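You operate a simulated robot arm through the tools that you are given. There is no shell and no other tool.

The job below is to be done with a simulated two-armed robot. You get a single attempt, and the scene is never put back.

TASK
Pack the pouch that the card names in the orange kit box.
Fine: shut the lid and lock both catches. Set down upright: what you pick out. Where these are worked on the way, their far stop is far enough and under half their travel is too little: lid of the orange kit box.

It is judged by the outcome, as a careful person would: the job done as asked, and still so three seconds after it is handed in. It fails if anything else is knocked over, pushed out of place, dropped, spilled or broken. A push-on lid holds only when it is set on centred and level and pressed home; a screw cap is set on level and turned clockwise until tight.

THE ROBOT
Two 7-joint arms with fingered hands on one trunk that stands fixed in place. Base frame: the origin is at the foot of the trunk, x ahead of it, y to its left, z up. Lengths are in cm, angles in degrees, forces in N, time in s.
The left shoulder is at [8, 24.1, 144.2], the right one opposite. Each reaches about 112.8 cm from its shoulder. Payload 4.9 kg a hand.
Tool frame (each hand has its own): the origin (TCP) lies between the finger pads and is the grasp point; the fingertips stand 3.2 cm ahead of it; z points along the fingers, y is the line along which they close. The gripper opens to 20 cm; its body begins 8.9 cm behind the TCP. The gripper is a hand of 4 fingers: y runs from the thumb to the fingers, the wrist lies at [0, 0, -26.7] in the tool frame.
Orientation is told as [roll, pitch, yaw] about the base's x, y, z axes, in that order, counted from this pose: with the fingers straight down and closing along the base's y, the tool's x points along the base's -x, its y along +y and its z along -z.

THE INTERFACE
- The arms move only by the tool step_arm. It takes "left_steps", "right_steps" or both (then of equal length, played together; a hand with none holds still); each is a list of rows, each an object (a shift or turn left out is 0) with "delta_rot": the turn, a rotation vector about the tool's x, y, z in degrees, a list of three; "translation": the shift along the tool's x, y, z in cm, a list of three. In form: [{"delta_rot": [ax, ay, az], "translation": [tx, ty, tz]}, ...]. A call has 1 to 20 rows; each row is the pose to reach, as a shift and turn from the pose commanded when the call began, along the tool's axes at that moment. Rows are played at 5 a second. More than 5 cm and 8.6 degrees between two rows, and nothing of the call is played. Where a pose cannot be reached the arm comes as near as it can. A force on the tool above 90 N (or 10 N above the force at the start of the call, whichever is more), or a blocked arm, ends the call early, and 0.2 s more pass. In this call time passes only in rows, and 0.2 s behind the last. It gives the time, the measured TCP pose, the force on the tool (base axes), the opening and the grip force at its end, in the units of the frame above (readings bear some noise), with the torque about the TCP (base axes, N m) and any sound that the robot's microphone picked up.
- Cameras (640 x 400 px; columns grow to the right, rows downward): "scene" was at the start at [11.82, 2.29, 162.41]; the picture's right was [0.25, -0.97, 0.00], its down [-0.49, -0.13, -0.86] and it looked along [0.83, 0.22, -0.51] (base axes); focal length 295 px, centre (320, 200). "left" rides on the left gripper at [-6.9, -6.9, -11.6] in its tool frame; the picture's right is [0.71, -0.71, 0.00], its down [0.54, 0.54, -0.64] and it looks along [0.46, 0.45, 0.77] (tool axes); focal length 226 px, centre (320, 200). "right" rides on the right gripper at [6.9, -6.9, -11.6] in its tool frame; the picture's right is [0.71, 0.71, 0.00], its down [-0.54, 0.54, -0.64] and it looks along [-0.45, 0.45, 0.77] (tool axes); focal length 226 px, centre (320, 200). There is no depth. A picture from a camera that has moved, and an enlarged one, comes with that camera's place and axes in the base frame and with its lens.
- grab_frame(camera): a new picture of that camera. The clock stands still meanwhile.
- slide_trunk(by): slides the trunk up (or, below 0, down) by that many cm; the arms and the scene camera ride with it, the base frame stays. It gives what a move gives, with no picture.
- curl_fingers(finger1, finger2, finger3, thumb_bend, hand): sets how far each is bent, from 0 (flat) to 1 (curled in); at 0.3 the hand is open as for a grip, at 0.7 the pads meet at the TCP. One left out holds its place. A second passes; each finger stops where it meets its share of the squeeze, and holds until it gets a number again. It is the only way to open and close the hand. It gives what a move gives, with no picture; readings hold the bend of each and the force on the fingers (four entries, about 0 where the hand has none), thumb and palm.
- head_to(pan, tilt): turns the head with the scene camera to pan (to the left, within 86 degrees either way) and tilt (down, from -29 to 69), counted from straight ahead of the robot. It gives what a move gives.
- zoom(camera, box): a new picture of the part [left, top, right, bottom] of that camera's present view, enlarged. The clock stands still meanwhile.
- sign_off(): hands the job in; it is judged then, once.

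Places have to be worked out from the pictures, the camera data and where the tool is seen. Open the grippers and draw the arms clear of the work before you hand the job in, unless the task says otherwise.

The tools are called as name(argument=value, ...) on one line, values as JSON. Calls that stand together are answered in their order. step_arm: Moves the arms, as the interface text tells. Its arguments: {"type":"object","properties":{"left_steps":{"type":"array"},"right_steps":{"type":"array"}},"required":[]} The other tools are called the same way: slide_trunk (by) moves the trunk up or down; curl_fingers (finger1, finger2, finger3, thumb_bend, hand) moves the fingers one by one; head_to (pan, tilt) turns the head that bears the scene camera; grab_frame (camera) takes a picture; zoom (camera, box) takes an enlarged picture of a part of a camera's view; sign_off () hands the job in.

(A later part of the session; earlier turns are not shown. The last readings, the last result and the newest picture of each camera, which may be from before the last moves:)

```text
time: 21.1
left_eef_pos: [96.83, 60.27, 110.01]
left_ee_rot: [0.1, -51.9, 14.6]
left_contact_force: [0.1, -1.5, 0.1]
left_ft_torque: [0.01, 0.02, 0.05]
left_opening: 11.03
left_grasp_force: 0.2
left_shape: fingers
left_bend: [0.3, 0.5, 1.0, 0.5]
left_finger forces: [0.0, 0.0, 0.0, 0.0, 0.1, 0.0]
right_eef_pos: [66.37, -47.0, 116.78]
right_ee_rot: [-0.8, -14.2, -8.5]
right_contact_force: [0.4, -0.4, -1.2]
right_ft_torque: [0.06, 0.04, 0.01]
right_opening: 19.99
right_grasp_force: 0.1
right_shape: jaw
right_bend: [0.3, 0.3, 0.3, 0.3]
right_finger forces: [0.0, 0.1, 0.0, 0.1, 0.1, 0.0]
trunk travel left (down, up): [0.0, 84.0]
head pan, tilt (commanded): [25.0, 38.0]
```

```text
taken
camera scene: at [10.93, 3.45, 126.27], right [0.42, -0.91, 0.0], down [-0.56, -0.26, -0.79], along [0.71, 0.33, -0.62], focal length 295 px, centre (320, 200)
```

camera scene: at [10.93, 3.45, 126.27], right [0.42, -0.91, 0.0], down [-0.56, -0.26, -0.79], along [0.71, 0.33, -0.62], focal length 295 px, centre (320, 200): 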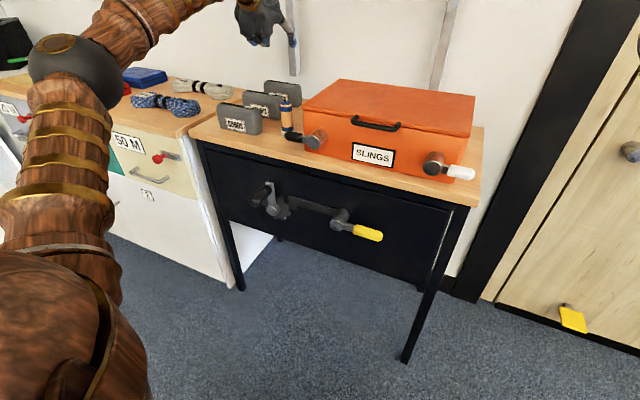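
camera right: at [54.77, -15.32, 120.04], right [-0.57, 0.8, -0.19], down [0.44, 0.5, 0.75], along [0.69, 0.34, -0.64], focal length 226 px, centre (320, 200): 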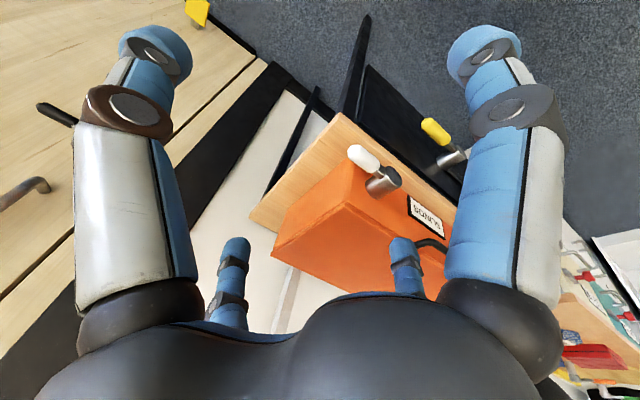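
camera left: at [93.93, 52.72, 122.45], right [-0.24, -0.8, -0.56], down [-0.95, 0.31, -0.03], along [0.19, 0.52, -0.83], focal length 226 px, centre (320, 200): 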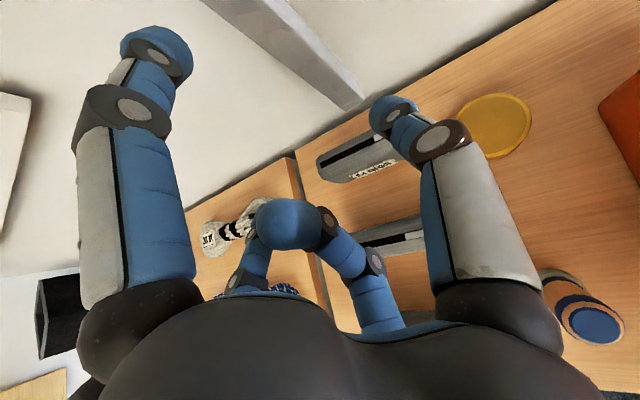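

The right arm is now clear of the view. I pitch the right hand forward here.

step_arm(right_steps=[{"delta_rot": [0, -8, 0]}, {"delta_rot": [0, -16, 0]}, {"delta_rot": [0, -24, 0]}, {"delta_rot": [0, -32, 0]}, {"delta_rot": [0, -40, 0]}, {"delta_rot": [0, -48, 0]}, {"delta_rot": [0, -56, 0]}, {"delta_rot": [0, -64, 0]}, {"delta_rot": [0, -72, 0]}])

grab_frame(camera="scene")

grab_frame(camera="right")

```text
time: 23.1
left_eef_pos: [96.88, 60.55, 109.79]
left_ee_rot: [0.2, -52.0, 14.9]
left_contact_force: [-0.2, 0.6, -0.8]
left_ft_torque: [0.02, 0.01, 0.04]
left_opening: 10.99
left_grasp_force: 0.1
left_shape: fingers
left_bend: [0.3, 0.5, 1.0, 0.5]
left_finger forces: [0.1, 0.1, 0.1, 0.1, 0.1, 0.0]
right_eef_pos: [66.52, -46.88, 116.83]
right_ee_rot: [-13.4, -86.3, 4.8]
right_contact_force: [-0.2, -0.1, -0.1]
right_ft_torque: [-0.02, 0.01, 0.0]
right_opening: 19.97
right_grasp_force: 0.1
right_shape: jaw
right_bend: [0.3, 0.3, 0.3, 0.3]
right_finger forces: [0.1, 0.0, 0.1, 0.0, 0.0, 0.0]
trunk travel left (down, up): [0.0, 84.0]
head pan, tilt (commanded): [25.0, 38.0]
```

```text
taken
camera scene: at [10.98, 3.63, 126.27], right [0.42, -0.91, 0.0], down [-0.56, -0.26, -0.79], along [0.71, 0.33, -0.62], focal length 295 px, centre (320, 200)
```

scene: 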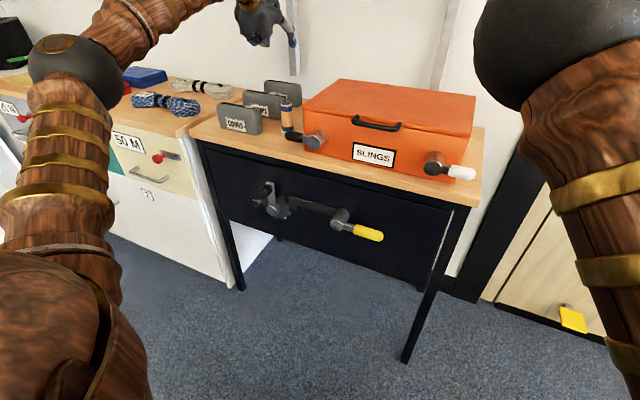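

```text
taken
camera right: at [53.62, -51.94, 110.77], right [0.06, 0.7, -0.72], down [-0.52, 0.64, 0.57], along [0.85, 0.34, 0.4], focal length 226 px, centre (320, 200)
```

right: 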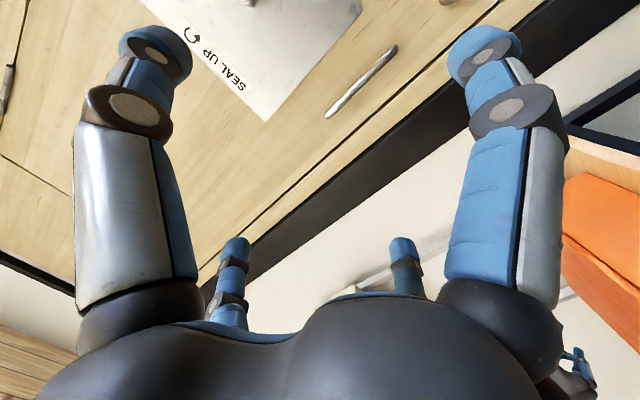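

The hand now points forward. I move it left in front of the box at height ~110, turning its heading toward +24°, in two stages.

step_arm(right_steps=[{"translation": [0.7, 4.58, -1.15], "delta_rot": [-2.53, 0, -0.16]}, {"translation": [1.4, 9.15, -2.3], "delta_rot": [-5.06, -0.1, -0.32]}, {"translation": [2.1, 13.7, -3.46], "delta_rot": [-7.6, -0.1, -0.5]}, {"translation": [2.8, 18.3, -4.6], "delta_rot": [-10.1, -0.15, -0.65]}, {"translation": [3.5, 22.9, -5.8], "delta_rot": [-12.65, -0.2, -0.8]}, {"translation": [4.2, 27.5, -6.9], "delta_rot": [-15.2, -0.2, -1.0]}])

grab_frame(camera="scene")

```text
time: 24.5
left_eef_pos: [96.81, 60.69, 109.87]
left_ee_rot: [-0.1, -52.0, 15.0]
left_contact_force: [-0.9, 0.2, -0.3]
left_ft_torque: [-0.04, -0.03, -0.04]
left_opening: 11.0
left_grasp_force: 0.1
left_shape: fingers
left_bend: [0.3, 0.5, 1.0, 0.5]
left_finger forces: [0.0, 0.1, 0.1, 0.0, 0.0, 0.1]
right_eef_pos: [63.29, -18.34, 112.39]
right_ee_rot: [-14.8, -86.2, 21.4]
right_contact_force: [-1.0, 0.1, 0.0]
right_ft_torque: [0.03, -0.01, 0.0]
right_opening: 20.0
right_grasp_force: 0.1
right_shape: jaw
right_bend: [0.3, 0.3, 0.3, 0.3]
right_finger forces: [0.0, 0.0, 0.1, 0.0, 0.0, 0.0]
trunk travel left (down, up): [0.0, 84.0]
head pan, tilt (commanded): [25.0, 38.0]
```

```text
taken
camera scene: at [10.84, 3.8, 126.28], right [0.42, -0.91, 0.0], down [-0.56, -0.26, -0.79], along [0.71, 0.33, -0.62], focal length 295 px, centre (320, 200)
```

scene: 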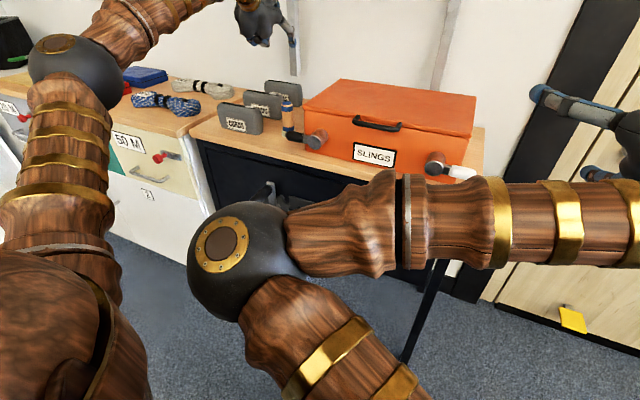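

The right elbow folds inward because the wrist is too near the shoulder; raising the trunk will give the arms more room. I retract the left hand from under the shelf first, then raise the trunk by 30.

step_arm(left_steps=[{"translation": [2.7, 0.4, -3.5]}, {"translation": [5.5, 0.7, -7.0]}, {"translation": [8.2, 1.1, -10.6]}, {"translation": [11, 1.4, -14.1]}, {"translation": [13.7, 1.8, -17.6]}])

slide_trunk(by=30)

grab_frame(camera="scene")

```text
time: 25.7
left_eef_pos: [74.29, 56.29, 110.04]
left_ee_rot: [0.1, -52.1, 14.9]
left_contact_force: [-0.2, 0.0, 0.6]
left_ft_torque: [-0.05, -0.02, -0.01]
left_opening: 10.99
left_grasp_force: 0.2
left_shape: fingers
left_bend: [0.3, 0.5, 1.0, 0.5]
left_finger forces: [0.0, 0.0, 0.1, 0.0, 0.0, 0.0]
right_eef_pos: [63.16, -18.4, 112.29]
right_ee_rot: [-14.6, -86.2, 21.2]
right_contact_force: [-0.3, 0.2, 0.0]
right_ft_torque: [-0.01, 0.03, 0.0]
right_opening: 20.0
right_grasp_force: 0.1
right_shape: jaw
right_bend: [0.3, 0.3, 0.3, 0.3]
right_finger forces: [0.0, 0.1, 0.0, 0.1, 0.0, 0.0]
trunk travel left (down, up): [0.0, 84.0]
head pan, tilt (commanded): [25.0, 38.0]
```

```text
time: 28.7
left_eef_pos: [74.44, 56.32, 139.81]
left_ee_rot: [0.0, -52.0, 14.9]
left_contact_force: [-0.2, 0.8, -0.6]
left_ft_torque: [0.02, -0.03, -0.02]
left_opening: 11.03
left_grasp_force: 0.0
left_shape: fingers
left_bend: [0.3, 0.5, 1.0, 0.5]
left_finger forces: [0.0, 0.2, 0.0, 0.1, 0.0, 0.0]
right_eef_pos: [63.34, -18.47, 142.39]
right_ee_rot: [-14.0, -86.2, 20.7]
right_contact_force: [0.4, 0.9, -0.4]
right_ft_torque: [0.0, 0.01, 0.03]
right_opening: 20.03
right_grasp_force: 0.1
right_shape: jaw
right_bend: [0.3, 0.3, 0.3, 0.3]
right_finger forces: [0.0, 0.1, 0.0, 0.0, 0.1, 0.0]
trunk travel left (down, up): [-30.0, 54.0]
head pan, tilt (commanded): [25.0, 38.0]
```

```text
taken
camera scene: at [10.91, 3.68, 156.26], right [0.42, -0.91, 0.0], down [-0.56, -0.26, -0.79], along [0.71, 0.33, -0.62], focal length 295 px, centre (320, 200)
```

scene: 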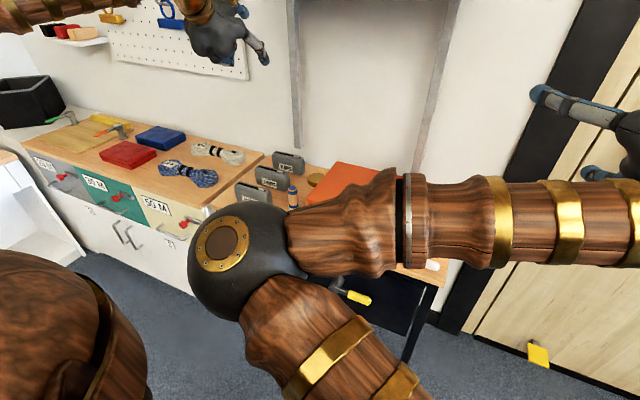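

The trunk is up. I lower the right hand toward the front of the box while moving left, in two stages.

step_arm(right_steps=[{"translation": [3.2, 3.3, 0.45], "delta_rot": [-1.5, 0, -0.1]}, {"translation": [6.4, 6.5, 0.9], "delta_rot": [-3, 0, -0.2]}, {"translation": [9.7, 9.8, 1.35], "delta_rot": [-4.5, 0, -0.3]}, {"translation": [12.9, 13, 1.8], "delta_rot": [-6, 0, -0.4]}, {"translation": [16.1, 16.3, 2.25], "delta_rot": [-7.5, 0, -0.5]}])

grab_frame(camera="scene")

```text
time: 29.9
left_eef_pos: [74.3, 56.64, 139.81]
left_ee_rot: [-0.1, -51.9, 15.3]
left_contact_force: [-0.8, 0.8, -0.3]
left_ft_torque: [-0.03, -0.02, -0.04]
left_opening: 10.98
left_grasp_force: 0.0
left_shape: fingers
left_bend: [0.3, 0.5, 1.0, 0.5]
left_finger forces: [0.0, 0.0, 0.1, 0.0, 0.0, 0.1]
right_eef_pos: [63.47, -4.5, 128.82]
right_ee_rot: [-5.1, -86.0, 16.6]
right_contact_force: [-0.1, 1.4, -4.5]
right_ft_torque: [0.01, -0.38, -0.09]
right_opening: 20.02
right_grasp_force: 0.0
right_shape: jaw
right_bend: [0.3, 0.3, 0.3, 0.3]
right_finger forces: [0.0, 0.1, 0.0, 0.0, 0.0, 0.0]
right hand out of reach, approached as far as the arm can: row 1, 2, 3, 4, 5
trunk travel left (down, up): [-30.0, 54.0]
head pan, tilt (commanded): [25.0, 38.0]
```

```text
taken
camera scene: at [10.69, 3.89, 156.26], right [0.42, -0.91, 0.0], down [-0.56, -0.26, -0.79], along [0.71, 0.33, -0.62], focal length 295 px, centre (320, 200)
```

scene: 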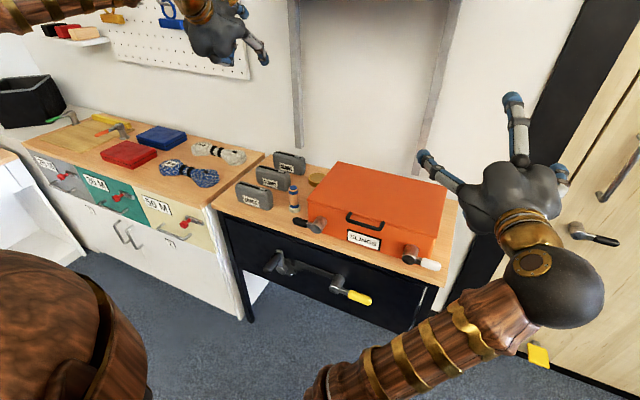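

The arm unfolded to a better posture (wrist near [38,-10,131]) and the box is visible. I continue lowering toward the handle front.

step_arm(right_steps=[{"translation": [2.8, 3.1, 0.6], "delta_rot": [-2, 0, -0.1]}, {"translation": [5.6, 6.1, 1.1], "delta_rot": [-4, 0, -0.3]}, {"translation": [8.5, 9.2, 1.7], "delta_rot": [-6, 0, -0.4]}, {"translation": [11.3, 12.3, 2.3], "delta_rot": [-8, 0, -0.5]}, {"translation": [14.1, 15.3, 2.8], "delta_rot": [-10, 0, -0.7]}, {"translation": [16.9, 18.4, 3.4], "delta_rot": [-12, 0, -0.8]}])

grab_frame(camera="scene")

grab_frame(camera="right")

```text
time: 31.3
left_eef_pos: [74.67, 56.22, 139.86]
left_ee_rot: [0.0, -52.0, 14.9]
left_contact_force: [1.7, -0.4, -0.1]
left_ft_torque: [-0.01, 0.02, 0.02]
left_opening: 11.0
left_grasp_force: 0.1
left_shape: fingers
left_bend: [0.3, 0.5, 1.0, 0.5]
left_finger forces: [0.1, 0.0, 0.0, 0.1, 0.0, 0.0]
right_eef_pos: [62.3, 13.72, 110.79]
right_ee_rot: [-11.5, -85.5, 34.8]
right_contact_force: [0.1, 0.3, -0.7]
right_ft_torque: [-0.02, -0.02, 0.0]
right_opening: 19.98
right_grasp_force: 0.1
right_shape: jaw
right_bend: [0.3, 0.3, 0.3, 0.3]
right_finger forces: [0.0, 0.0, 0.0, 0.1, 0.0, 0.0]
trunk travel left (down, up): [-30.0, 54.0]
head pan, tilt (commanded): [25.0, 38.0]
```

```text
taken
camera scene: at [10.94, 3.64, 156.27], right [0.42, -0.91, 0.0], down [-0.56, -0.26, -0.79], along [0.71, 0.33, -0.62], focal length 295 px, centre (320, 200)
```

scene: 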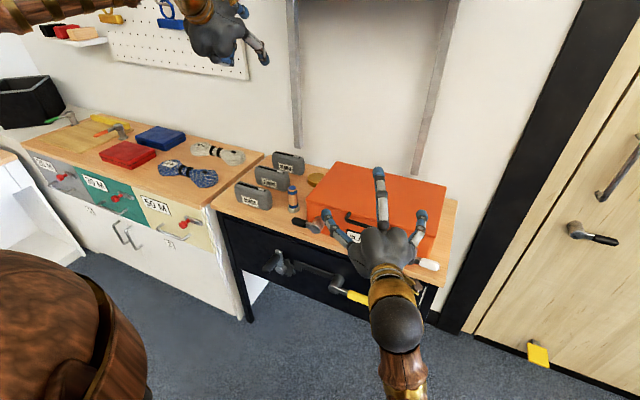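

```text
taken
camera right: at [54.07, 2.56, 104.89], right [-0.32, 0.62, -0.72], down [-0.77, 0.27, 0.58], along [0.55, 0.74, 0.39], focal length 226 px, centre (320, 200)
```

right: 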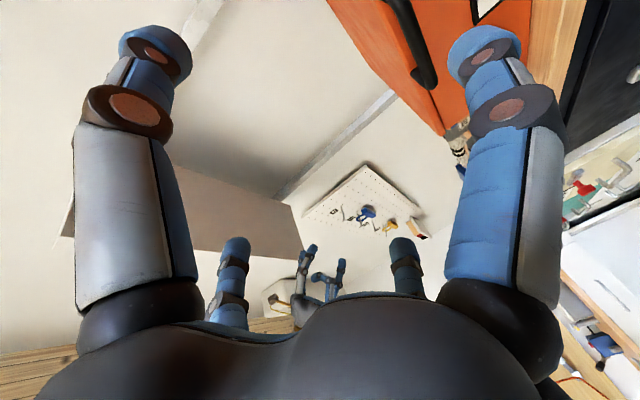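

The right hand is in front of the box at [62.3, 13.7, 110.8], pointing forward. I close its fingers into a cluster and lower it to just below the handle bar's height, in front of it.

curl_fingers(hand="right", finger1=0.7, finger2=0.7, finger3=0.7, thumb_bend=0.7)

step_arm(right_steps=[{"translation": [4.1, 0.5, -0.1]}, {"translation": [8.3, 1.0, -0.3]}, {"translation": [12.4, 1.4, -0.4]}, {"translation": [16.5, 1.9, -0.5]}])

zoom(camera="scene", box=[280, 150, 480, 290])

grab_frame(camera="right")

```text
time: 32.3
left_eef_pos: [74.58, 56.35, 139.82]
left_ee_rot: [-0.1, -52.0, 15.0]
left_contact_force: [0.4, 0.3, -0.5]
left_ft_torque: [0.02, -0.01, 0.03]
left_opening: 11.0
left_grasp_force: 0.1
left_shape: fingers
left_bend: [0.3, 0.5, 1.0, 0.5]
left_finger forces: [0.0, 0.1, 0.0, 0.0, 0.0, 0.0]
right_eef_pos: [62.32, 13.67, 110.8]
right_ee_rot: [-12.0, -85.5, 35.2]
right_contact_force: [-0.6, 0.7, -0.1]
right_ft_torque: [0.02, 0.0, -0.02]
right_opening: 0.23
right_grasp_force: 0.0
right_shape: fingers
right_bend: [0.69, 0.69, 0.69, 0.69]
right_finger forces: [0.0, 0.0, 0.1, 0.0, 0.0, 0.1]
trunk travel left (down, up): [-30.0, 54.0]
head pan, tilt (commanded): [25.0, 38.0]
```

```text
time: 33.3
left_eef_pos: [74.59, 56.28, 139.87]
left_ee_rot: [-0.1, -51.9, 14.9]
left_contact_force: [1.1, 1.0, 0.5]
left_ft_torque: [0.01, -0.03, -0.01]
left_opening: 11.0
left_grasp_force: 0.1
left_shape: fingers
left_bend: [0.3, 0.5, 1.0, 0.5]
left_finger forces: [0.0, 0.0, 0.0, 0.0, 0.0, 0.0]
right_eef_pos: [59.99, 14.55, 94.51]
right_ee_rot: [-11.6, -85.6, 34.8]
right_contact_force: [-0.8, 0.8, -1.1]
right_ft_torque: [0.02, -0.02, 0.0]
right_opening: 0.21
right_grasp_force: 0.1
right_shape: fingers
right_bend: [0.69, 0.69, 0.69, 0.69]
right_finger forces: [0.1, 0.0, 0.0, 0.0, 0.0, 0.1]
trunk travel left (down, up): [-30.0, 54.0]
head pan, tilt (commanded): [25.0, 38.0]
```

```text
2.86 times, centred on (380, 220) of scene
camera zoom: at [10.91, 3.66, 156.28], right [0.42, -0.91, 0.0], down [-0.56, -0.26, -0.79], along [0.71, 0.33, -0.62], focal length 842 px, centre (149, 143)
```

zoom: 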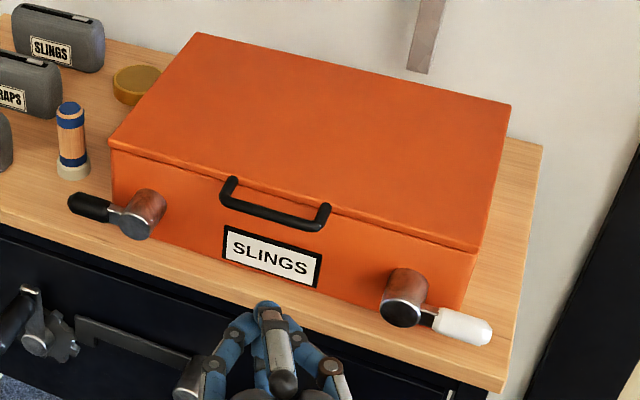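

```text
taken
camera right: at [51.73, 3.43, 88.51], right [-0.32, 0.62, -0.72], down [-0.77, 0.27, 0.58], along [0.55, 0.74, 0.39], focal length 226 px, centre (320, 200)
```

right: 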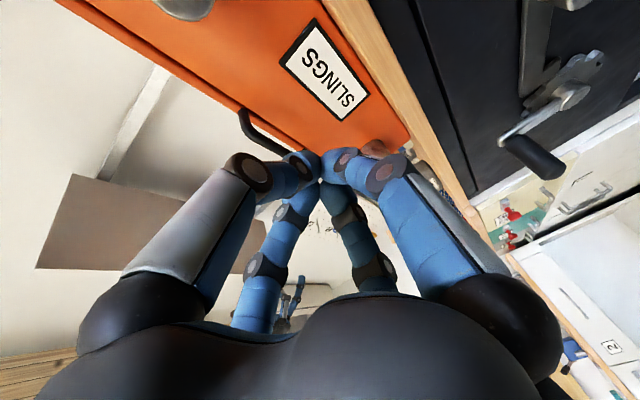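

The cluster tip lies where predicted, about 4 cm below and 9 cm in front of the bar (bar ≈[72, 13.6–23.5, 99]). I move it forward under the bar.

step_arm(right_steps=[{"translation": [-0.2, -0.3, 3.4]}, {"translation": [-0.4, -0.6, 6.8]}, {"translation": [-0.6, -0.9, 10.2]}])

zoom(camera="scene", box=[300, 180, 440, 280])

grab_frame(camera="right")

```text
time: 34.1
left_eef_pos: [74.65, 56.39, 139.77]
left_ee_rot: [0.0, -52.0, 14.8]
left_contact_force: [-0.2, 0.4, -0.3]
left_ft_torque: [0.0, -0.01, 0.01]
left_opening: 11.01
left_grasp_force: 0.1
left_shape: fingers
left_bend: [0.3, 0.5, 1.0, 0.5]
left_finger forces: [0.0, 0.1, 0.0, 0.1, 0.0, 0.1]
right_eef_pos: [69.83, 17.88, 93.87]
right_ee_rot: [-12.0, -85.5, 35.2]
right_contact_force: [-0.6, -0.2, -0.2]
right_ft_torque: [-0.01, -0.05, 0.02]
right_opening: 0.2
right_grasp_force: 0.1
right_shape: fingers
right_bend: [0.69, 0.69, 0.69, 0.69]
right_finger forces: [0.0, 0.1, 0.0, 0.0, 0.1, 0.1]
trunk travel left (down, up): [-30.0, 54.0]
head pan, tilt (commanded): [25.0, 38.0]
```

```text
4.00 times, centred on (370, 230) of scene
camera zoom: at [10.99, 3.72, 156.26], right [0.42, -0.91, 0.0], down [-0.56, -0.26, -0.79], along [0.71, 0.33, -0.62], focal length 1178 px, centre (120, 80)
```

zoom: 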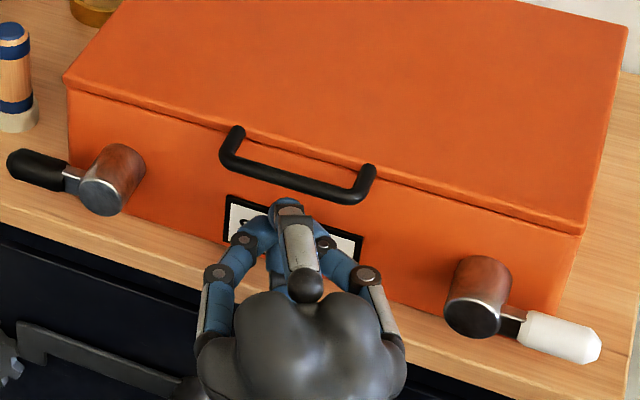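

```text
taken
camera right: at [61.52, 6.72, 87.97], right [-0.32, 0.62, -0.72], down [-0.77, 0.27, 0.58], along [0.55, 0.74, 0.39], focal length 226 px, centre (320, 200)
```

right: 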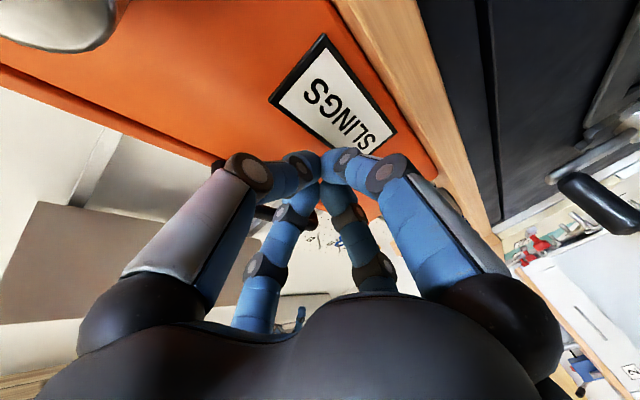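

The cluster tip is under the bar now. I lift slowly by 5 cm and watch the force.

step_arm(right_steps=[{"translation": [-1, 0, 0]}, {"translation": [-2, 0, 0]}, {"translation": [-3, 0, 0]}, {"translation": [-4, 0, 0]}, {"translation": [-5, 0, 0.2]}, {"translation": [-6, 0, 0.3]}])

zoom(camera="scene", box=[280, 150, 460, 280])

```text
time: 35.5
left_eef_pos: [74.47, 56.3, 139.87]
left_ee_rot: [0.0, -52.0, 14.9]
left_contact_force: [0.4, -0.1, -0.2]
left_ft_torque: [-0.01, -0.01, -0.02]
left_opening: 10.99
left_grasp_force: 0.1
left_shape: fingers
left_bend: [0.3, 0.5, 1.0, 0.5]
left_finger forces: [0.1, 0.1, 0.0, 0.1, 0.0, 0.0]
right_eef_pos: [70.19, 18.11, 99.9]
right_ee_rot: [-12.1, -85.5, 35.4]
right_contact_force: [-0.3, 0.3, -0.6]
right_ft_torque: [-0.02, -0.02, -0.01]
right_opening: 0.22
right_grasp_force: 0.1
right_shape: fingers
right_bend: [0.69, 0.69, 0.69, 0.69]
right_finger forces: [0.0, 0.0, 0.0, 0.1, 0.0, 0.0]
trunk travel left (down, up): [-30.0, 54.0]
head pan, tilt (commanded): [25.0, 38.0]
```

```text
3.08 times, centred on (370, 215) of scene
camera zoom: at [10.91, 3.68, 156.27], right [0.42, -0.91, 0.0], down [-0.56, -0.26, -0.79], along [0.71, 0.33, -0.62], focal length 906 px, centre (166, 154)
```

zoom: 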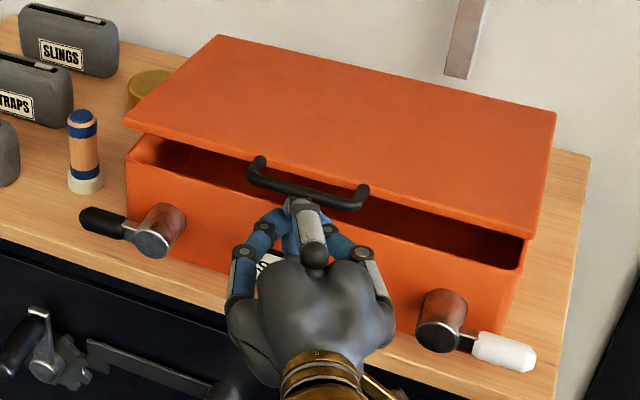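

The lid lifts freely – the catches are unlocked with the levers horizontal. I follow the handle's arc up to about 40° opening.

step_arm(right_steps=[{"translation": [-2.7, -0.4, 0.6]}, {"translation": [-5.4, -0.8, 1.24]}, {"translation": [-7.8, -1.3, 2.2]}, {"translation": [-10.25, -1.86, 3.17]}, {"translation": [-12.4, -2.5, 4.5]}, {"translation": [-14.65, -3.24, 5.87]}])

zoom(camera="scene", box=[260, 110, 480, 290])

grab_frame(camera="right")

```text
time: 36.9
left_eef_pos: [74.64, 56.32, 139.83]
left_ee_rot: [0.0, -52.0, 15.0]
left_contact_force: [0.4, 0.5, 0.4]
left_ft_torque: [-0.02, 0.01, -0.01]
left_opening: 10.98
left_grasp_force: 0.0
left_shape: fingers
left_bend: [0.3, 0.5, 1.0, 0.5]
left_finger forces: [0.0, 0.1, 0.0, 0.1, 0.0, 0.1]
right_eef_pos: [77.96, 17.88, 114.28]
right_ee_rot: [-12.4, -85.5, 35.2]
right_contact_force: [0.4, -0.5, -0.3]
right_ft_torque: [0.02, -0.01, 0.1]
right_opening: 0.21
right_grasp_force: 0.0
right_shape: fingers
right_bend: [0.69, 0.69, 0.69, 0.69]
right_finger forces: [0.0, 0.0, 0.1, 0.1, 0.0, 0.0]
trunk travel left (down, up): [-30.0, 54.0]
head pan, tilt (commanded): [25.0, 38.0]
```

```text
2.22 times, centred on (370, 200) of scene
camera zoom: at [10.95, 3.73, 156.26], right [0.42, -0.91, 0.0], down [-0.56, -0.26, -0.79], along [0.71, 0.33, -0.62], focal length 655 px, centre (209, 200)
```

zoom: 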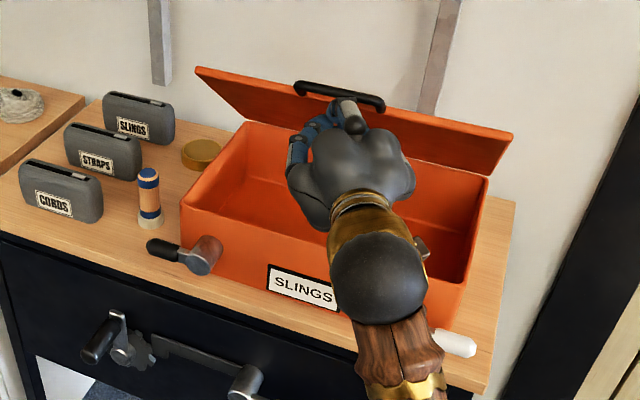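

```text
taken
camera right: at [69.64, 6.81, 108.28], right [-0.32, 0.62, -0.72], down [-0.77, 0.27, 0.58], along [0.55, 0.74, 0.39], focal length 226 px, centre (320, 200)
```

right: 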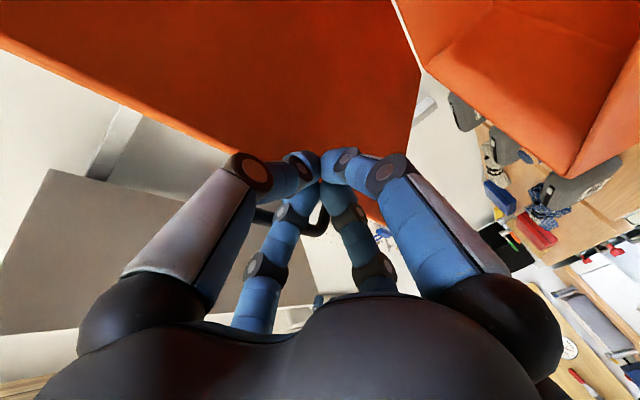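

The lid is about 45° up and the box is empty inside. I now push from under the lid, forward and up, to swing it toward vertical.

step_arm(right_steps=[{"translation": [1.13, -0.97, 2.39]}, {"translation": [2.17, -1.94, 4.77]}, {"translation": [0.8, -2.75, 6.5]}, {"translation": [-0.58, -3.56, 8.24]}, {"translation": [-2.05, -4.35, 9.9]}, {"translation": [-3.52, -5.15, 11.61]}, {"translation": [-4.35, -5.95, 13.3]}, {"translation": [-5.17, -6.72, 15.07]}, {"translation": [-6.31, -8.24, 18.48]}])

zoom(camera="scene", box=[240, 60, 500, 280])

grab_frame(camera="right")

```text
time: 38.9
left_eef_pos: [74.74, 56.1, 139.77]
left_ee_rot: [0.3, -51.9, 14.7]
left_contact_force: [0.6, 0.2, 0.0]
left_ft_torque: [0.08, 0.04, 0.12]
left_opening: 11.02
left_grasp_force: 0.0
left_shape: fingers
left_bend: [0.3, 0.5, 1.0, 0.5]
left_finger forces: [0.0, 0.0, 0.0, 0.1, 0.0, 0.0]
right_eef_pos: [93.0, 14.92, 106.67]
right_ee_rot: [-9.7, -85.5, 33.0]
right_contact_force: [-1.4, 1.7, -0.9]
right_ft_torque: [0.01, -0.13, -0.13]
right_opening: 0.2
right_grasp_force: 0.1
right_shape: fingers
right_bend: [0.69, 0.69, 0.69, 0.69]
right_finger forces: [0.0, 0.0, 0.1, 0.0, 0.0, 0.0]
right hand out of reach, approached as far as the arm can: row 3, 4, 5, 6, 7, 8, 9
trunk travel left (down, up): [-30.0, 54.0]
head pan, tilt (commanded): [25.0, 38.0]
```

```text
1.82 times, centred on (370, 170) of scene
camera zoom: at [11.26, 3.52, 156.24], right [0.42, -0.91, 0.0], down [-0.56, -0.26, -0.79], along [0.71, 0.33, -0.62], focal length 536 px, centre (229, 254)
```

zoom: 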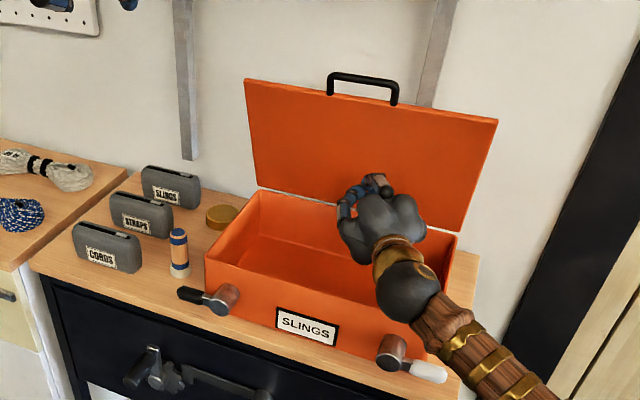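

```text
taken
camera right: at [84.71, 3.84, 100.85], right [-0.33, 0.62, -0.71], down [-0.77, 0.27, 0.58], along [0.55, 0.74, 0.39], focal length 226 px, centre (320, 200)
```

right: 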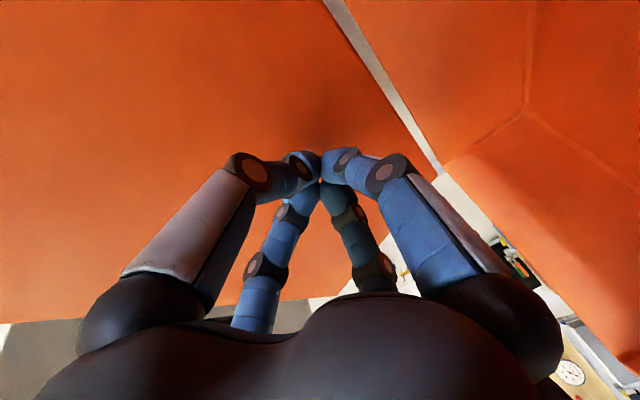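

The arm hit its limits and sits lower than commanded, but the lid is already about 75° open. I back the hand off a little to see whether the lid stays by itself.

step_arm(right_steps=[{"translation": [-0.5, 0.8, -2]}, {"translation": [-1, 1.6, -4]}, {"translation": [-1.5, 2.4, -6]}])

zoom(camera="scene", box=[240, 60, 500, 280])

```text
time: 39.7
left_eef_pos: [74.56, 56.26, 139.89]
left_ee_rot: [0.0, -52.1, 14.9]
left_contact_force: [-0.1, -0.8, -0.1]
left_ft_torque: [-0.03, 0.01, 0.0]
left_opening: 11.0
left_grasp_force: 0.1
left_shape: fingers
left_bend: [0.3, 0.5, 1.0, 0.5]
left_finger forces: [0.0, 0.0, 0.0, 0.1, 0.0, 0.0]
right_eef_pos: [86.24, 14.42, 108.86]
right_ee_rot: [-12.5, -85.6, 35.6]
right_contact_force: [0.0, 0.4, 0.8]
right_ft_torque: [0.05, 0.0, 0.02]
right_opening: 0.19
right_grasp_force: 0.1
right_shape: fingers
right_bend: [0.69, 0.69, 0.69, 0.69]
right_finger forces: [0.2, 0.0, 0.0, 0.0, 0.1, 0.0]
trunk travel left (down, up): [-30.0, 54.0]
head pan, tilt (commanded): [25.0, 38.0]
```

```text
1.82 times, centred on (370, 170) of scene
camera zoom: at [10.87, 3.66, 156.27], right [0.42, -0.91, 0.0], down [-0.56, -0.26, -0.79], along [0.71, 0.33, -0.62], focal length 536 px, centre (229, 254)
```

zoom: 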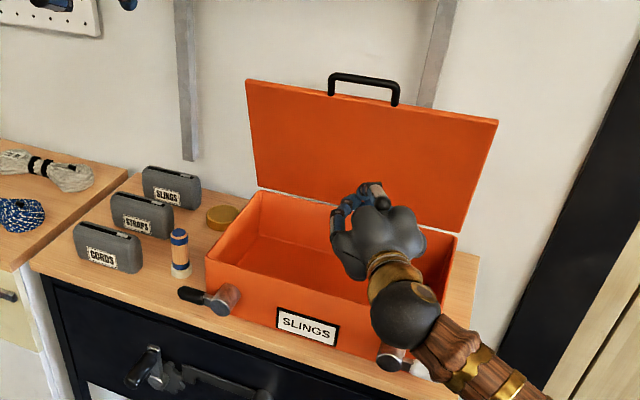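

The lid stays put by itself. I withdraw the right hand from over the box, then will park it to the right.

step_arm(right_steps=[{"translation": [-1.5, 1.7, -4.1]}, {"translation": [-2.5, 3.4, -8.2]}, {"translation": [-3.3, 5.1, -12.3]}, {"translation": [-4, 6.9, -16.5]}, {"translation": [-4.6, 8.6, -20.6]}])

step_arm(right_steps=[{"translation": [-2.8, -3.4, -1], "delta_rot": [2, 0, 0.1]}, {"translation": [-5.6, -6.8, -2], "delta_rot": [4, 0, 0.3]}, {"translation": [-8.4, -10.2, -3], "delta_rot": [6, 0, 0.4]}, {"translation": [-11.2, -13.6, -4], "delta_rot": [8, 0, 0.5]}, {"translation": [-14, -17, -5], "delta_rot": [10, 0, 0.7]}, {"translation": [-16.8, -20.4, -6], "delta_rot": [12, 0, 0.8]}])

grab_frame(camera="scene")

```text
time: 40.9
left_eef_pos: [74.37, 56.43, 139.96]
left_ee_rot: [-0.1, -52.1, 15.0]
left_contact_force: [-0.1, 0.4, -0.5]
left_ft_torque: [-0.01, 0.0, -0.01]
left_opening: 11.01
left_grasp_force: 0.0
left_shape: fingers
left_bend: [0.3, 0.5, 1.0, 0.5]
left_finger forces: [0.1, 0.0, 0.0, 0.0, 0.1, 0.1]
right_eef_pos: [63.65, 14.66, 115.3]
right_ee_rot: [-13.4, -85.5, 36.6]
right_contact_force: [-0.5, -0.4, 0.0]
right_ft_torque: [-0.01, 0.02, -0.07]
right_opening: 0.23
right_grasp_force: 0.0
right_shape: fingers
right_bend: [0.69, 0.69, 0.69, 0.69]
right_finger forces: [0.0, 0.0, 0.0, 0.1, 0.0, 0.0]
right hand out of reach, approached as far as the arm can: row 1
trunk travel left (down, up): [-30.0, 54.0]
head pan, tilt (commanded): [25.0, 38.0]
```

```text
time: 42.3
left_eef_pos: [74.54, 56.17, 139.82]
left_ee_rot: [0.1, -52.0, 14.8]
left_contact_force: [0.8, -0.1, 0.0]
left_ft_torque: [0.05, 0.05, 0.07]
left_opening: 10.99
left_grasp_force: 0.1
left_shape: fingers
left_bend: [0.3, 0.5, 1.0, 0.5]
left_finger forces: [0.1, 0.0, 0.0, 0.0, 0.1, 0.1]
right_eef_pos: [67.79, -6.27, 132.88]
right_ee_rot: [-16.3, -85.9, 27.2]
right_contact_force: [-2.1, 9.6, -2.0]
right_ft_torque: [0.01, -0.24, -0.8]
right_opening: 0.21
right_grasp_force: 0.0
right_shape: fingers
right_bend: [0.69, 0.69, 0.69, 0.69]
right_finger forces: [0.0, 0.0, 0.1, 0.0, 0.1, 0.0]
right hand out of reach, approached as far as the arm can: row 3, 4
trunk travel left (down, up): [-30.0, 54.0]
head pan, tilt (commanded): [25.0, 38.0]
```

```text
taken
camera scene: at [10.98, 3.58, 156.22], right [0.42, -0.91, 0.0], down [-0.56, -0.26, -0.79], along [0.71, 0.33, -0.62], focal length 295 px, centre (320, 200)
```

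scene: 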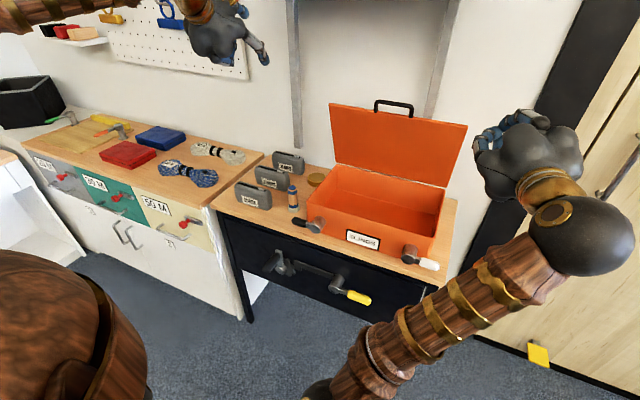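

The lid stands open on its own. I move the right hand further out to the right.

step_arm(right_steps=[{"translation": [-0.4, -4.4, -0.9], "delta_rot": [1.2, 0, 0.1]}, {"translation": [-0.8, -8.8, -1.8], "delta_rot": [2.4, 0, 0.2]}, {"translation": [-1.2, -13.2, -2.6], "delta_rot": [3.6, 0, 0.2]}, {"translation": [-1.5, -17.6, -3.5], "delta_rot": [4.8, 0, 0.3]}, {"translation": [-1.9, -22, -4.4], "delta_rot": [6, 0, 0.4]}, {"translation": [-2.3, -26.5, -5.2], "delta_rot": [7.2, 0, 0.5]}, {"translation": [-2.6, -31, -6.1], "delta_rot": [8.4, 0, 0.5]}, {"translation": [-3, -35.3, -7], "delta_rot": [10, 0, 0.6]}])

grab_frame(camera="scene")

```text
time: 44.1
left_eef_pos: [74.63, 56.09, 140.01]
left_ee_rot: [0.1, -52.1, 14.8]
left_contact_force: [0.6, 0.8, 0.0]
left_ft_torque: [0.01, 0.01, 0.05]
left_opening: 11.0
left_grasp_force: 0.0
left_shape: fingers
left_bend: [0.3, 0.5, 1.0, 0.5]
left_finger forces: [0.1, 0.1, 0.1, 0.0, 0.1, 0.1]
right_eef_pos: [68.22, -41.99, 136.38]
right_ee_rot: [-14.8, -85.9, 15.9]
right_contact_force: [0.5, -0.9, 0.3]
right_ft_torque: [-0.03, -0.02, 0.02]
right_opening: 0.2
right_grasp_force: 0.1
right_shape: fingers
right_bend: [0.69, 0.69, 0.69, 0.69]
right_finger forces: [0.1, 0.0, 0.0, 0.0, 0.0, 0.0]
trunk travel left (down, up): [-30.0, 54.0]
head pan, tilt (commanded): [25.0, 38.0]
```

```text
taken
camera scene: at [10.97, 3.44, 156.27], right [0.42, -0.91, 0.0], down [-0.56, -0.26, -0.79], along [0.71, 0.33, -0.62], focal length 295 px, centre (320, 200)
```

scene: 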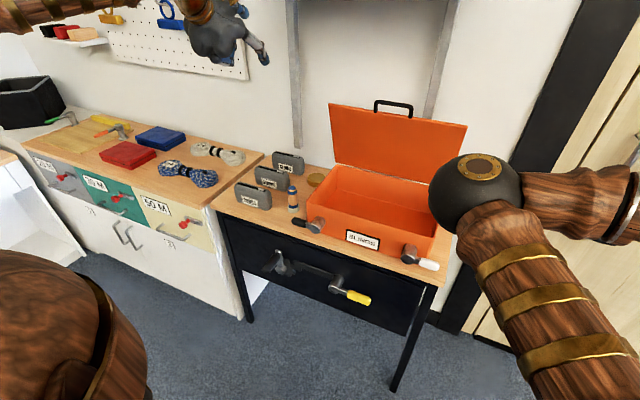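

Lid holds at roughly 75° by itself. Now for the pouch: I lower the trunk fully again for reach, and turn the left hand to a heading of about 45° so it can come in through the gap between the pouches and the box.

slide_trunk(by=-30)

curl_fingers(hand="left", finger1=0.45, finger2=0.5, finger3=1.0, thumb_bend=0.6)

step_arm(left_steps=[{"translation": [-1.2, -1.8, 1.5], "delta_rot": [-4.7, -0.6, -3.7]}, {"translation": [-2.3, -3.5, 3], "delta_rot": [-9.4, -1.2, -7.4]}, {"translation": [-3.5, -5.3, 4.4], "delta_rot": [-14.2, -1.8, -11.1]}, {"translation": [-4.6, -7.1, 5.9], "delta_rot": [-18.9, -2.4, -14.8]}, {"translation": [-5.8, -8.8, 7.4], "delta_rot": [-23.6, -3, -18.5]}])

grab_frame(camera="scene")

grab_frame(camera="left")

```text
time: 47.1
left_eef_pos: [74.64, 56.28, 109.87]
left_ee_rot: [-0.1, -52.1, 14.9]
left_contact_force: [0.4, 0.7, 0.1]
left_ft_torque: [-0.01, 0.0, 0.02]
left_opening: 11.01
left_grasp_force: 0.0
left_shape: fingers
left_bend: [0.3, 0.5, 1.0, 0.5]
left_finger forces: [0.1, 0.1, 0.1, 0.0, 0.0, 0.0]
right_eef_pos: [67.99, -41.67, 106.48]
right_ee_rot: [-15.9, -85.9, 17.1]
right_contact_force: [0.3, -0.3, 0.3]
right_ft_torque: [0.0, 0.01, -0.02]
right_opening: 0.24
right_grasp_force: 0.1
right_shape: fingers
right_bend: [0.69, 0.69, 0.69, 0.69]
right_finger forces: [0.0, 0.0, 0.0, 0.0, 0.0, 0.0]
trunk travel left (down, up): [0.0, 84.0]
head pan, tilt (commanded): [25.0, 38.0]
```

```text
time: 48.1
left_eef_pos: [74.47, 56.33, 109.82]
left_ee_rot: [0.1, -52.1, 14.9]
left_contact_force: [1.0, 0.5, 1.4]
left_ft_torque: [0.01, 0.01, -0.03]
left_opening: 6.57
left_grasp_force: 0.1
left_shape: fingers
left_bend: [0.45, 0.5, 1.0, 0.6]
left_finger forces: [0.1, 0.0, 0.0, 0.0, 0.1, 0.1]
right_eef_pos: [68.1, -41.82, 106.53]
right_ee_rot: [-15.9, -86.0, 17.2]
right_contact_force: [-0.5, 1.0, -1.5]
right_ft_torque: [-0.01, -0.02, -0.01]
right_opening: 0.22
right_grasp_force: 0.1
right_shape: fingers
right_bend: [0.69, 0.69, 0.69, 0.69]
right_finger forces: [0.1, 0.1, 0.0, 0.0, 0.0, 0.1]
trunk travel left (down, up): [0.0, 84.0]
head pan, tilt (commanded): [25.0, 38.0]
```

```text
time: 49.3
left_eef_pos: [86.1, 50.18, 109.9]
left_ee_rot: [-1.3, -54.9, 46.0]
left_contact_force: [0.6, -0.6, 0.1]
left_ft_torque: [-0.01, 0.0, 0.01]
left_opening: 6.52
left_grasp_force: 0.1
left_shape: fingers
left_bend: [0.45, 0.5, 1.0, 0.6]
left_finger forces: [0.0, 0.0, 0.0, 0.0, 0.0, 0.0]
right_eef_pos: [68.25, -41.84, 106.46]
right_ee_rot: [-14.8, -85.8, 15.9]
right_contact_force: [-0.2, -0.7, -0.8]
right_ft_torque: [0.0, 0.01, 0.02]
right_opening: 0.18
right_grasp_force: 0.1
right_shape: fingers
right_bend: [0.69, 0.69, 0.69, 0.69]
right_finger forces: [0.0, 0.0, 0.0, 0.0, 0.0, 0.0]
trunk travel left (down, up): [0.0, 84.0]
head pan, tilt (commanded): [25.0, 38.0]
```

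```text
taken
camera scene: at [11.05, 3.55, 126.25], right [0.42, -0.91, 0.0], down [-0.56, -0.26, -0.79], along [0.71, 0.33, -0.62], focal length 295 px, centre (320, 200)
```

scene: 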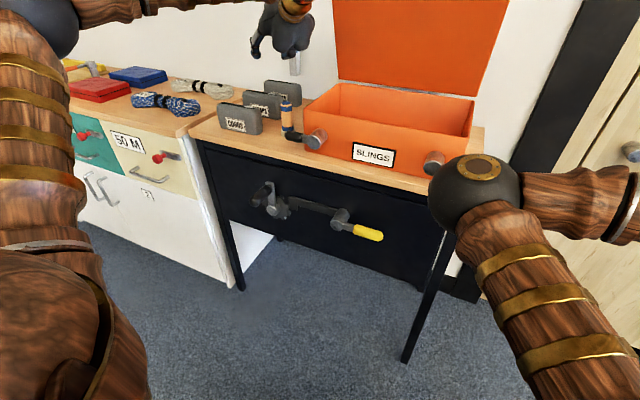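

```text
taken
camera left: at [86.85, 41.55, 122.27], right [0.22, -0.79, -0.57], down [-0.97, -0.21, -0.08], along [-0.06, 0.57, -0.82], focal length 226 px, centre (320, 200)
```

left: 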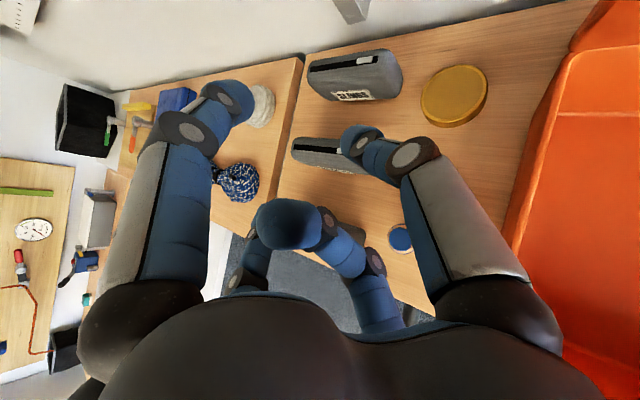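

I zoom the left camera on the SLINGS pouch and the puck from this side to refine their places.

zoom(camera="left", box=[290, 20, 500, 150])

zoom(camera="scene", box=[230, 0, 350, 140])

```text
3.05 times, centred on (395, 85) of left
camera zoom: at [86.85, 41.55, 122.27], right [0.22, -0.79, -0.57], down [-0.97, -0.21, -0.08], along [-0.06, 0.57, -0.82], focal length 689 px, centre (91, 550)
```

zoom: 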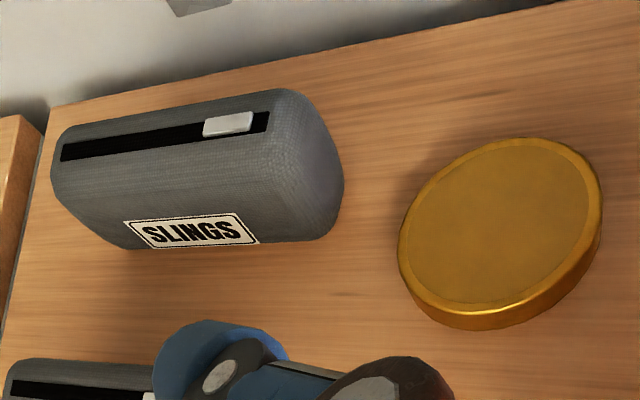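

```text
2.86 times, centred on (290, 70) of scene
camera zoom: at [11.05, 3.55, 126.25], right [0.42, -0.91, 0.0], down [-0.56, -0.26, -0.79], along [0.71, 0.33, -0.62], focal length 842 px, centre (406, 571)
```

zoom: 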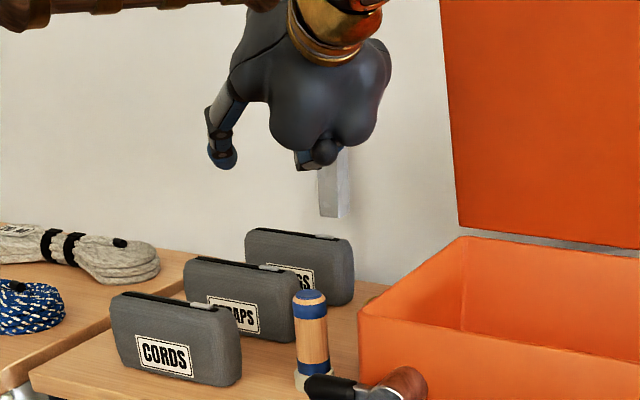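

Refined: pouch spans y≈55–71, x≈103.5–107.5, puck at about [103, 47.8] r 3.9. I set thumb 0.55 and finger 2 at 0.6 and move to a hover point above the pouch's right end, with the thumb to go down behind its back face.

curl_fingers(hand="left", finger1=0.45, finger2=0.6, finger3=1.0, thumb_bend=0.55)

step_arm(left_steps=[{"translation": [-0.6, -1.2, 3.9], "delta_rot": [-0.7, 0, -0.5]}, {"translation": [-1.1, -2.4, 7.9], "delta_rot": [-1.3, 0, -0.9]}, {"translation": [-1.7, -3.6, 11.8], "delta_rot": [-2, 0, -1.4]}, {"translation": [-2.3, -4.8, 15.7], "delta_rot": [-2.6, 0, -1.8]}, {"translation": [-2.8, -5.9, 19.6], "delta_rot": [-3.3, 0, -2.3]}])

grab_frame(camera="left")

zoom(camera="scene", box=[220, 0, 360, 140])

```text
time: 50.3
left_eef_pos: [85.75, 50.3, 109.94]
left_ee_rot: [-1.4, -54.8, 46.0]
left_contact_force: [0.3, 0.4, 0.3]
left_ft_torque: [-0.01, -0.01, 0.0]
left_opening: 7.17
left_grasp_force: 0.1
left_shape: fingers
left_bend: [0.45, 0.6, 1.0, 0.55]
left_finger forces: [0.0, 0.0, 0.0, 0.0, 0.0, 0.0]
right_eef_pos: [68.11, -41.74, 106.45]
right_ee_rot: [-15.9, -85.9, 17.0]
right_contact_force: [-0.1, 0.4, 0.6]
right_ft_torque: [0.06, -0.01, -0.01]
right_opening: 0.2
right_grasp_force: 0.1
right_shape: fingers
right_bend: [0.69, 0.69, 0.69, 0.69]
right_finger forces: [0.1, 0.1, 0.0, 0.0, 0.1, 0.0]
trunk travel left (down, up): [0.0, 84.0]
head pan, tilt (commanded): [25.0, 38.0]
```

```text
time: 51.5
left_eef_pos: [102.84, 58.44, 100.52]
left_ee_rot: [-1.1, -54.7, 49.8]
left_contact_force: [0.7, -0.5, -0.2]
left_ft_torque: [-0.03, 0.04, 0.03]
left_opening: 7.16
left_grasp_force: 0.1
left_shape: fingers
left_bend: [0.45, 0.6, 1.0, 0.55]
left_finger forces: [0.0, 0.0, 0.1, 0.1, 0.0, 0.0]
right_eef_pos: [68.31, -41.75, 106.39]
right_ee_rot: [-15.0, -85.7, 16.2]
right_contact_force: [0.0, 0.1, -0.3]
right_ft_torque: [0.02, -0.03, 0.0]
right_opening: 0.19
right_grasp_force: 0.1
right_shape: fingers
right_bend: [0.69, 0.69, 0.69, 0.69]
right_finger forces: [0.0, 0.0, 0.0, 0.0, 0.0, 0.1]
trunk travel left (down, up): [0.0, 84.0]
head pan, tilt (commanded): [25.0, 38.0]
```

```text
taken
camera left: at [104.4, 49.83, 113.02], right [0.27, -0.78, -0.57], down [-0.96, -0.28, -0.08], along [-0.1, 0.57, -0.82], focal length 226 px, centre (320, 200)
```

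left: 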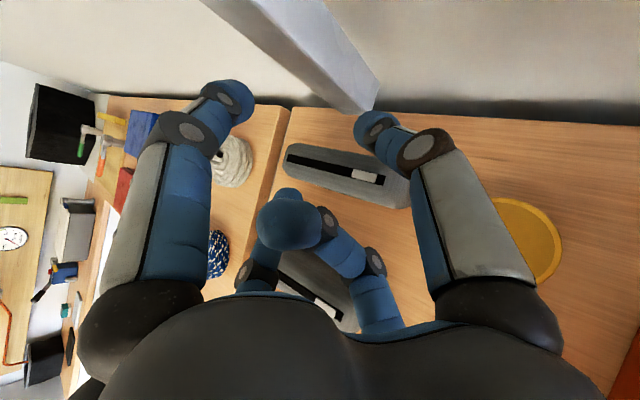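

```text
2.86 times, centred on (290, 70) of scene
camera zoom: at [11.11, 3.6, 126.25], right [0.42, -0.91, 0.0], down [-0.56, -0.26, -0.79], along [0.71, 0.33, -0.62], focal length 842 px, centre (406, 571)
```

zoom: 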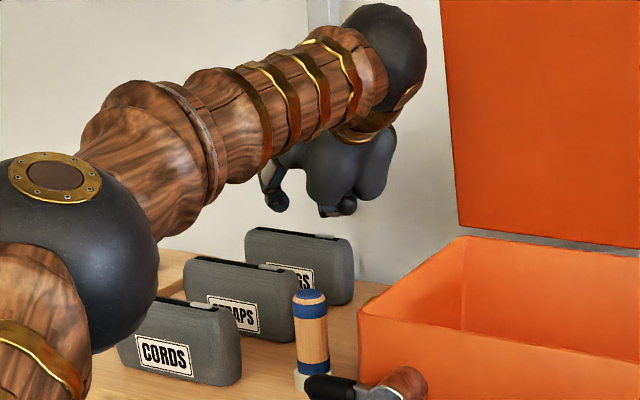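

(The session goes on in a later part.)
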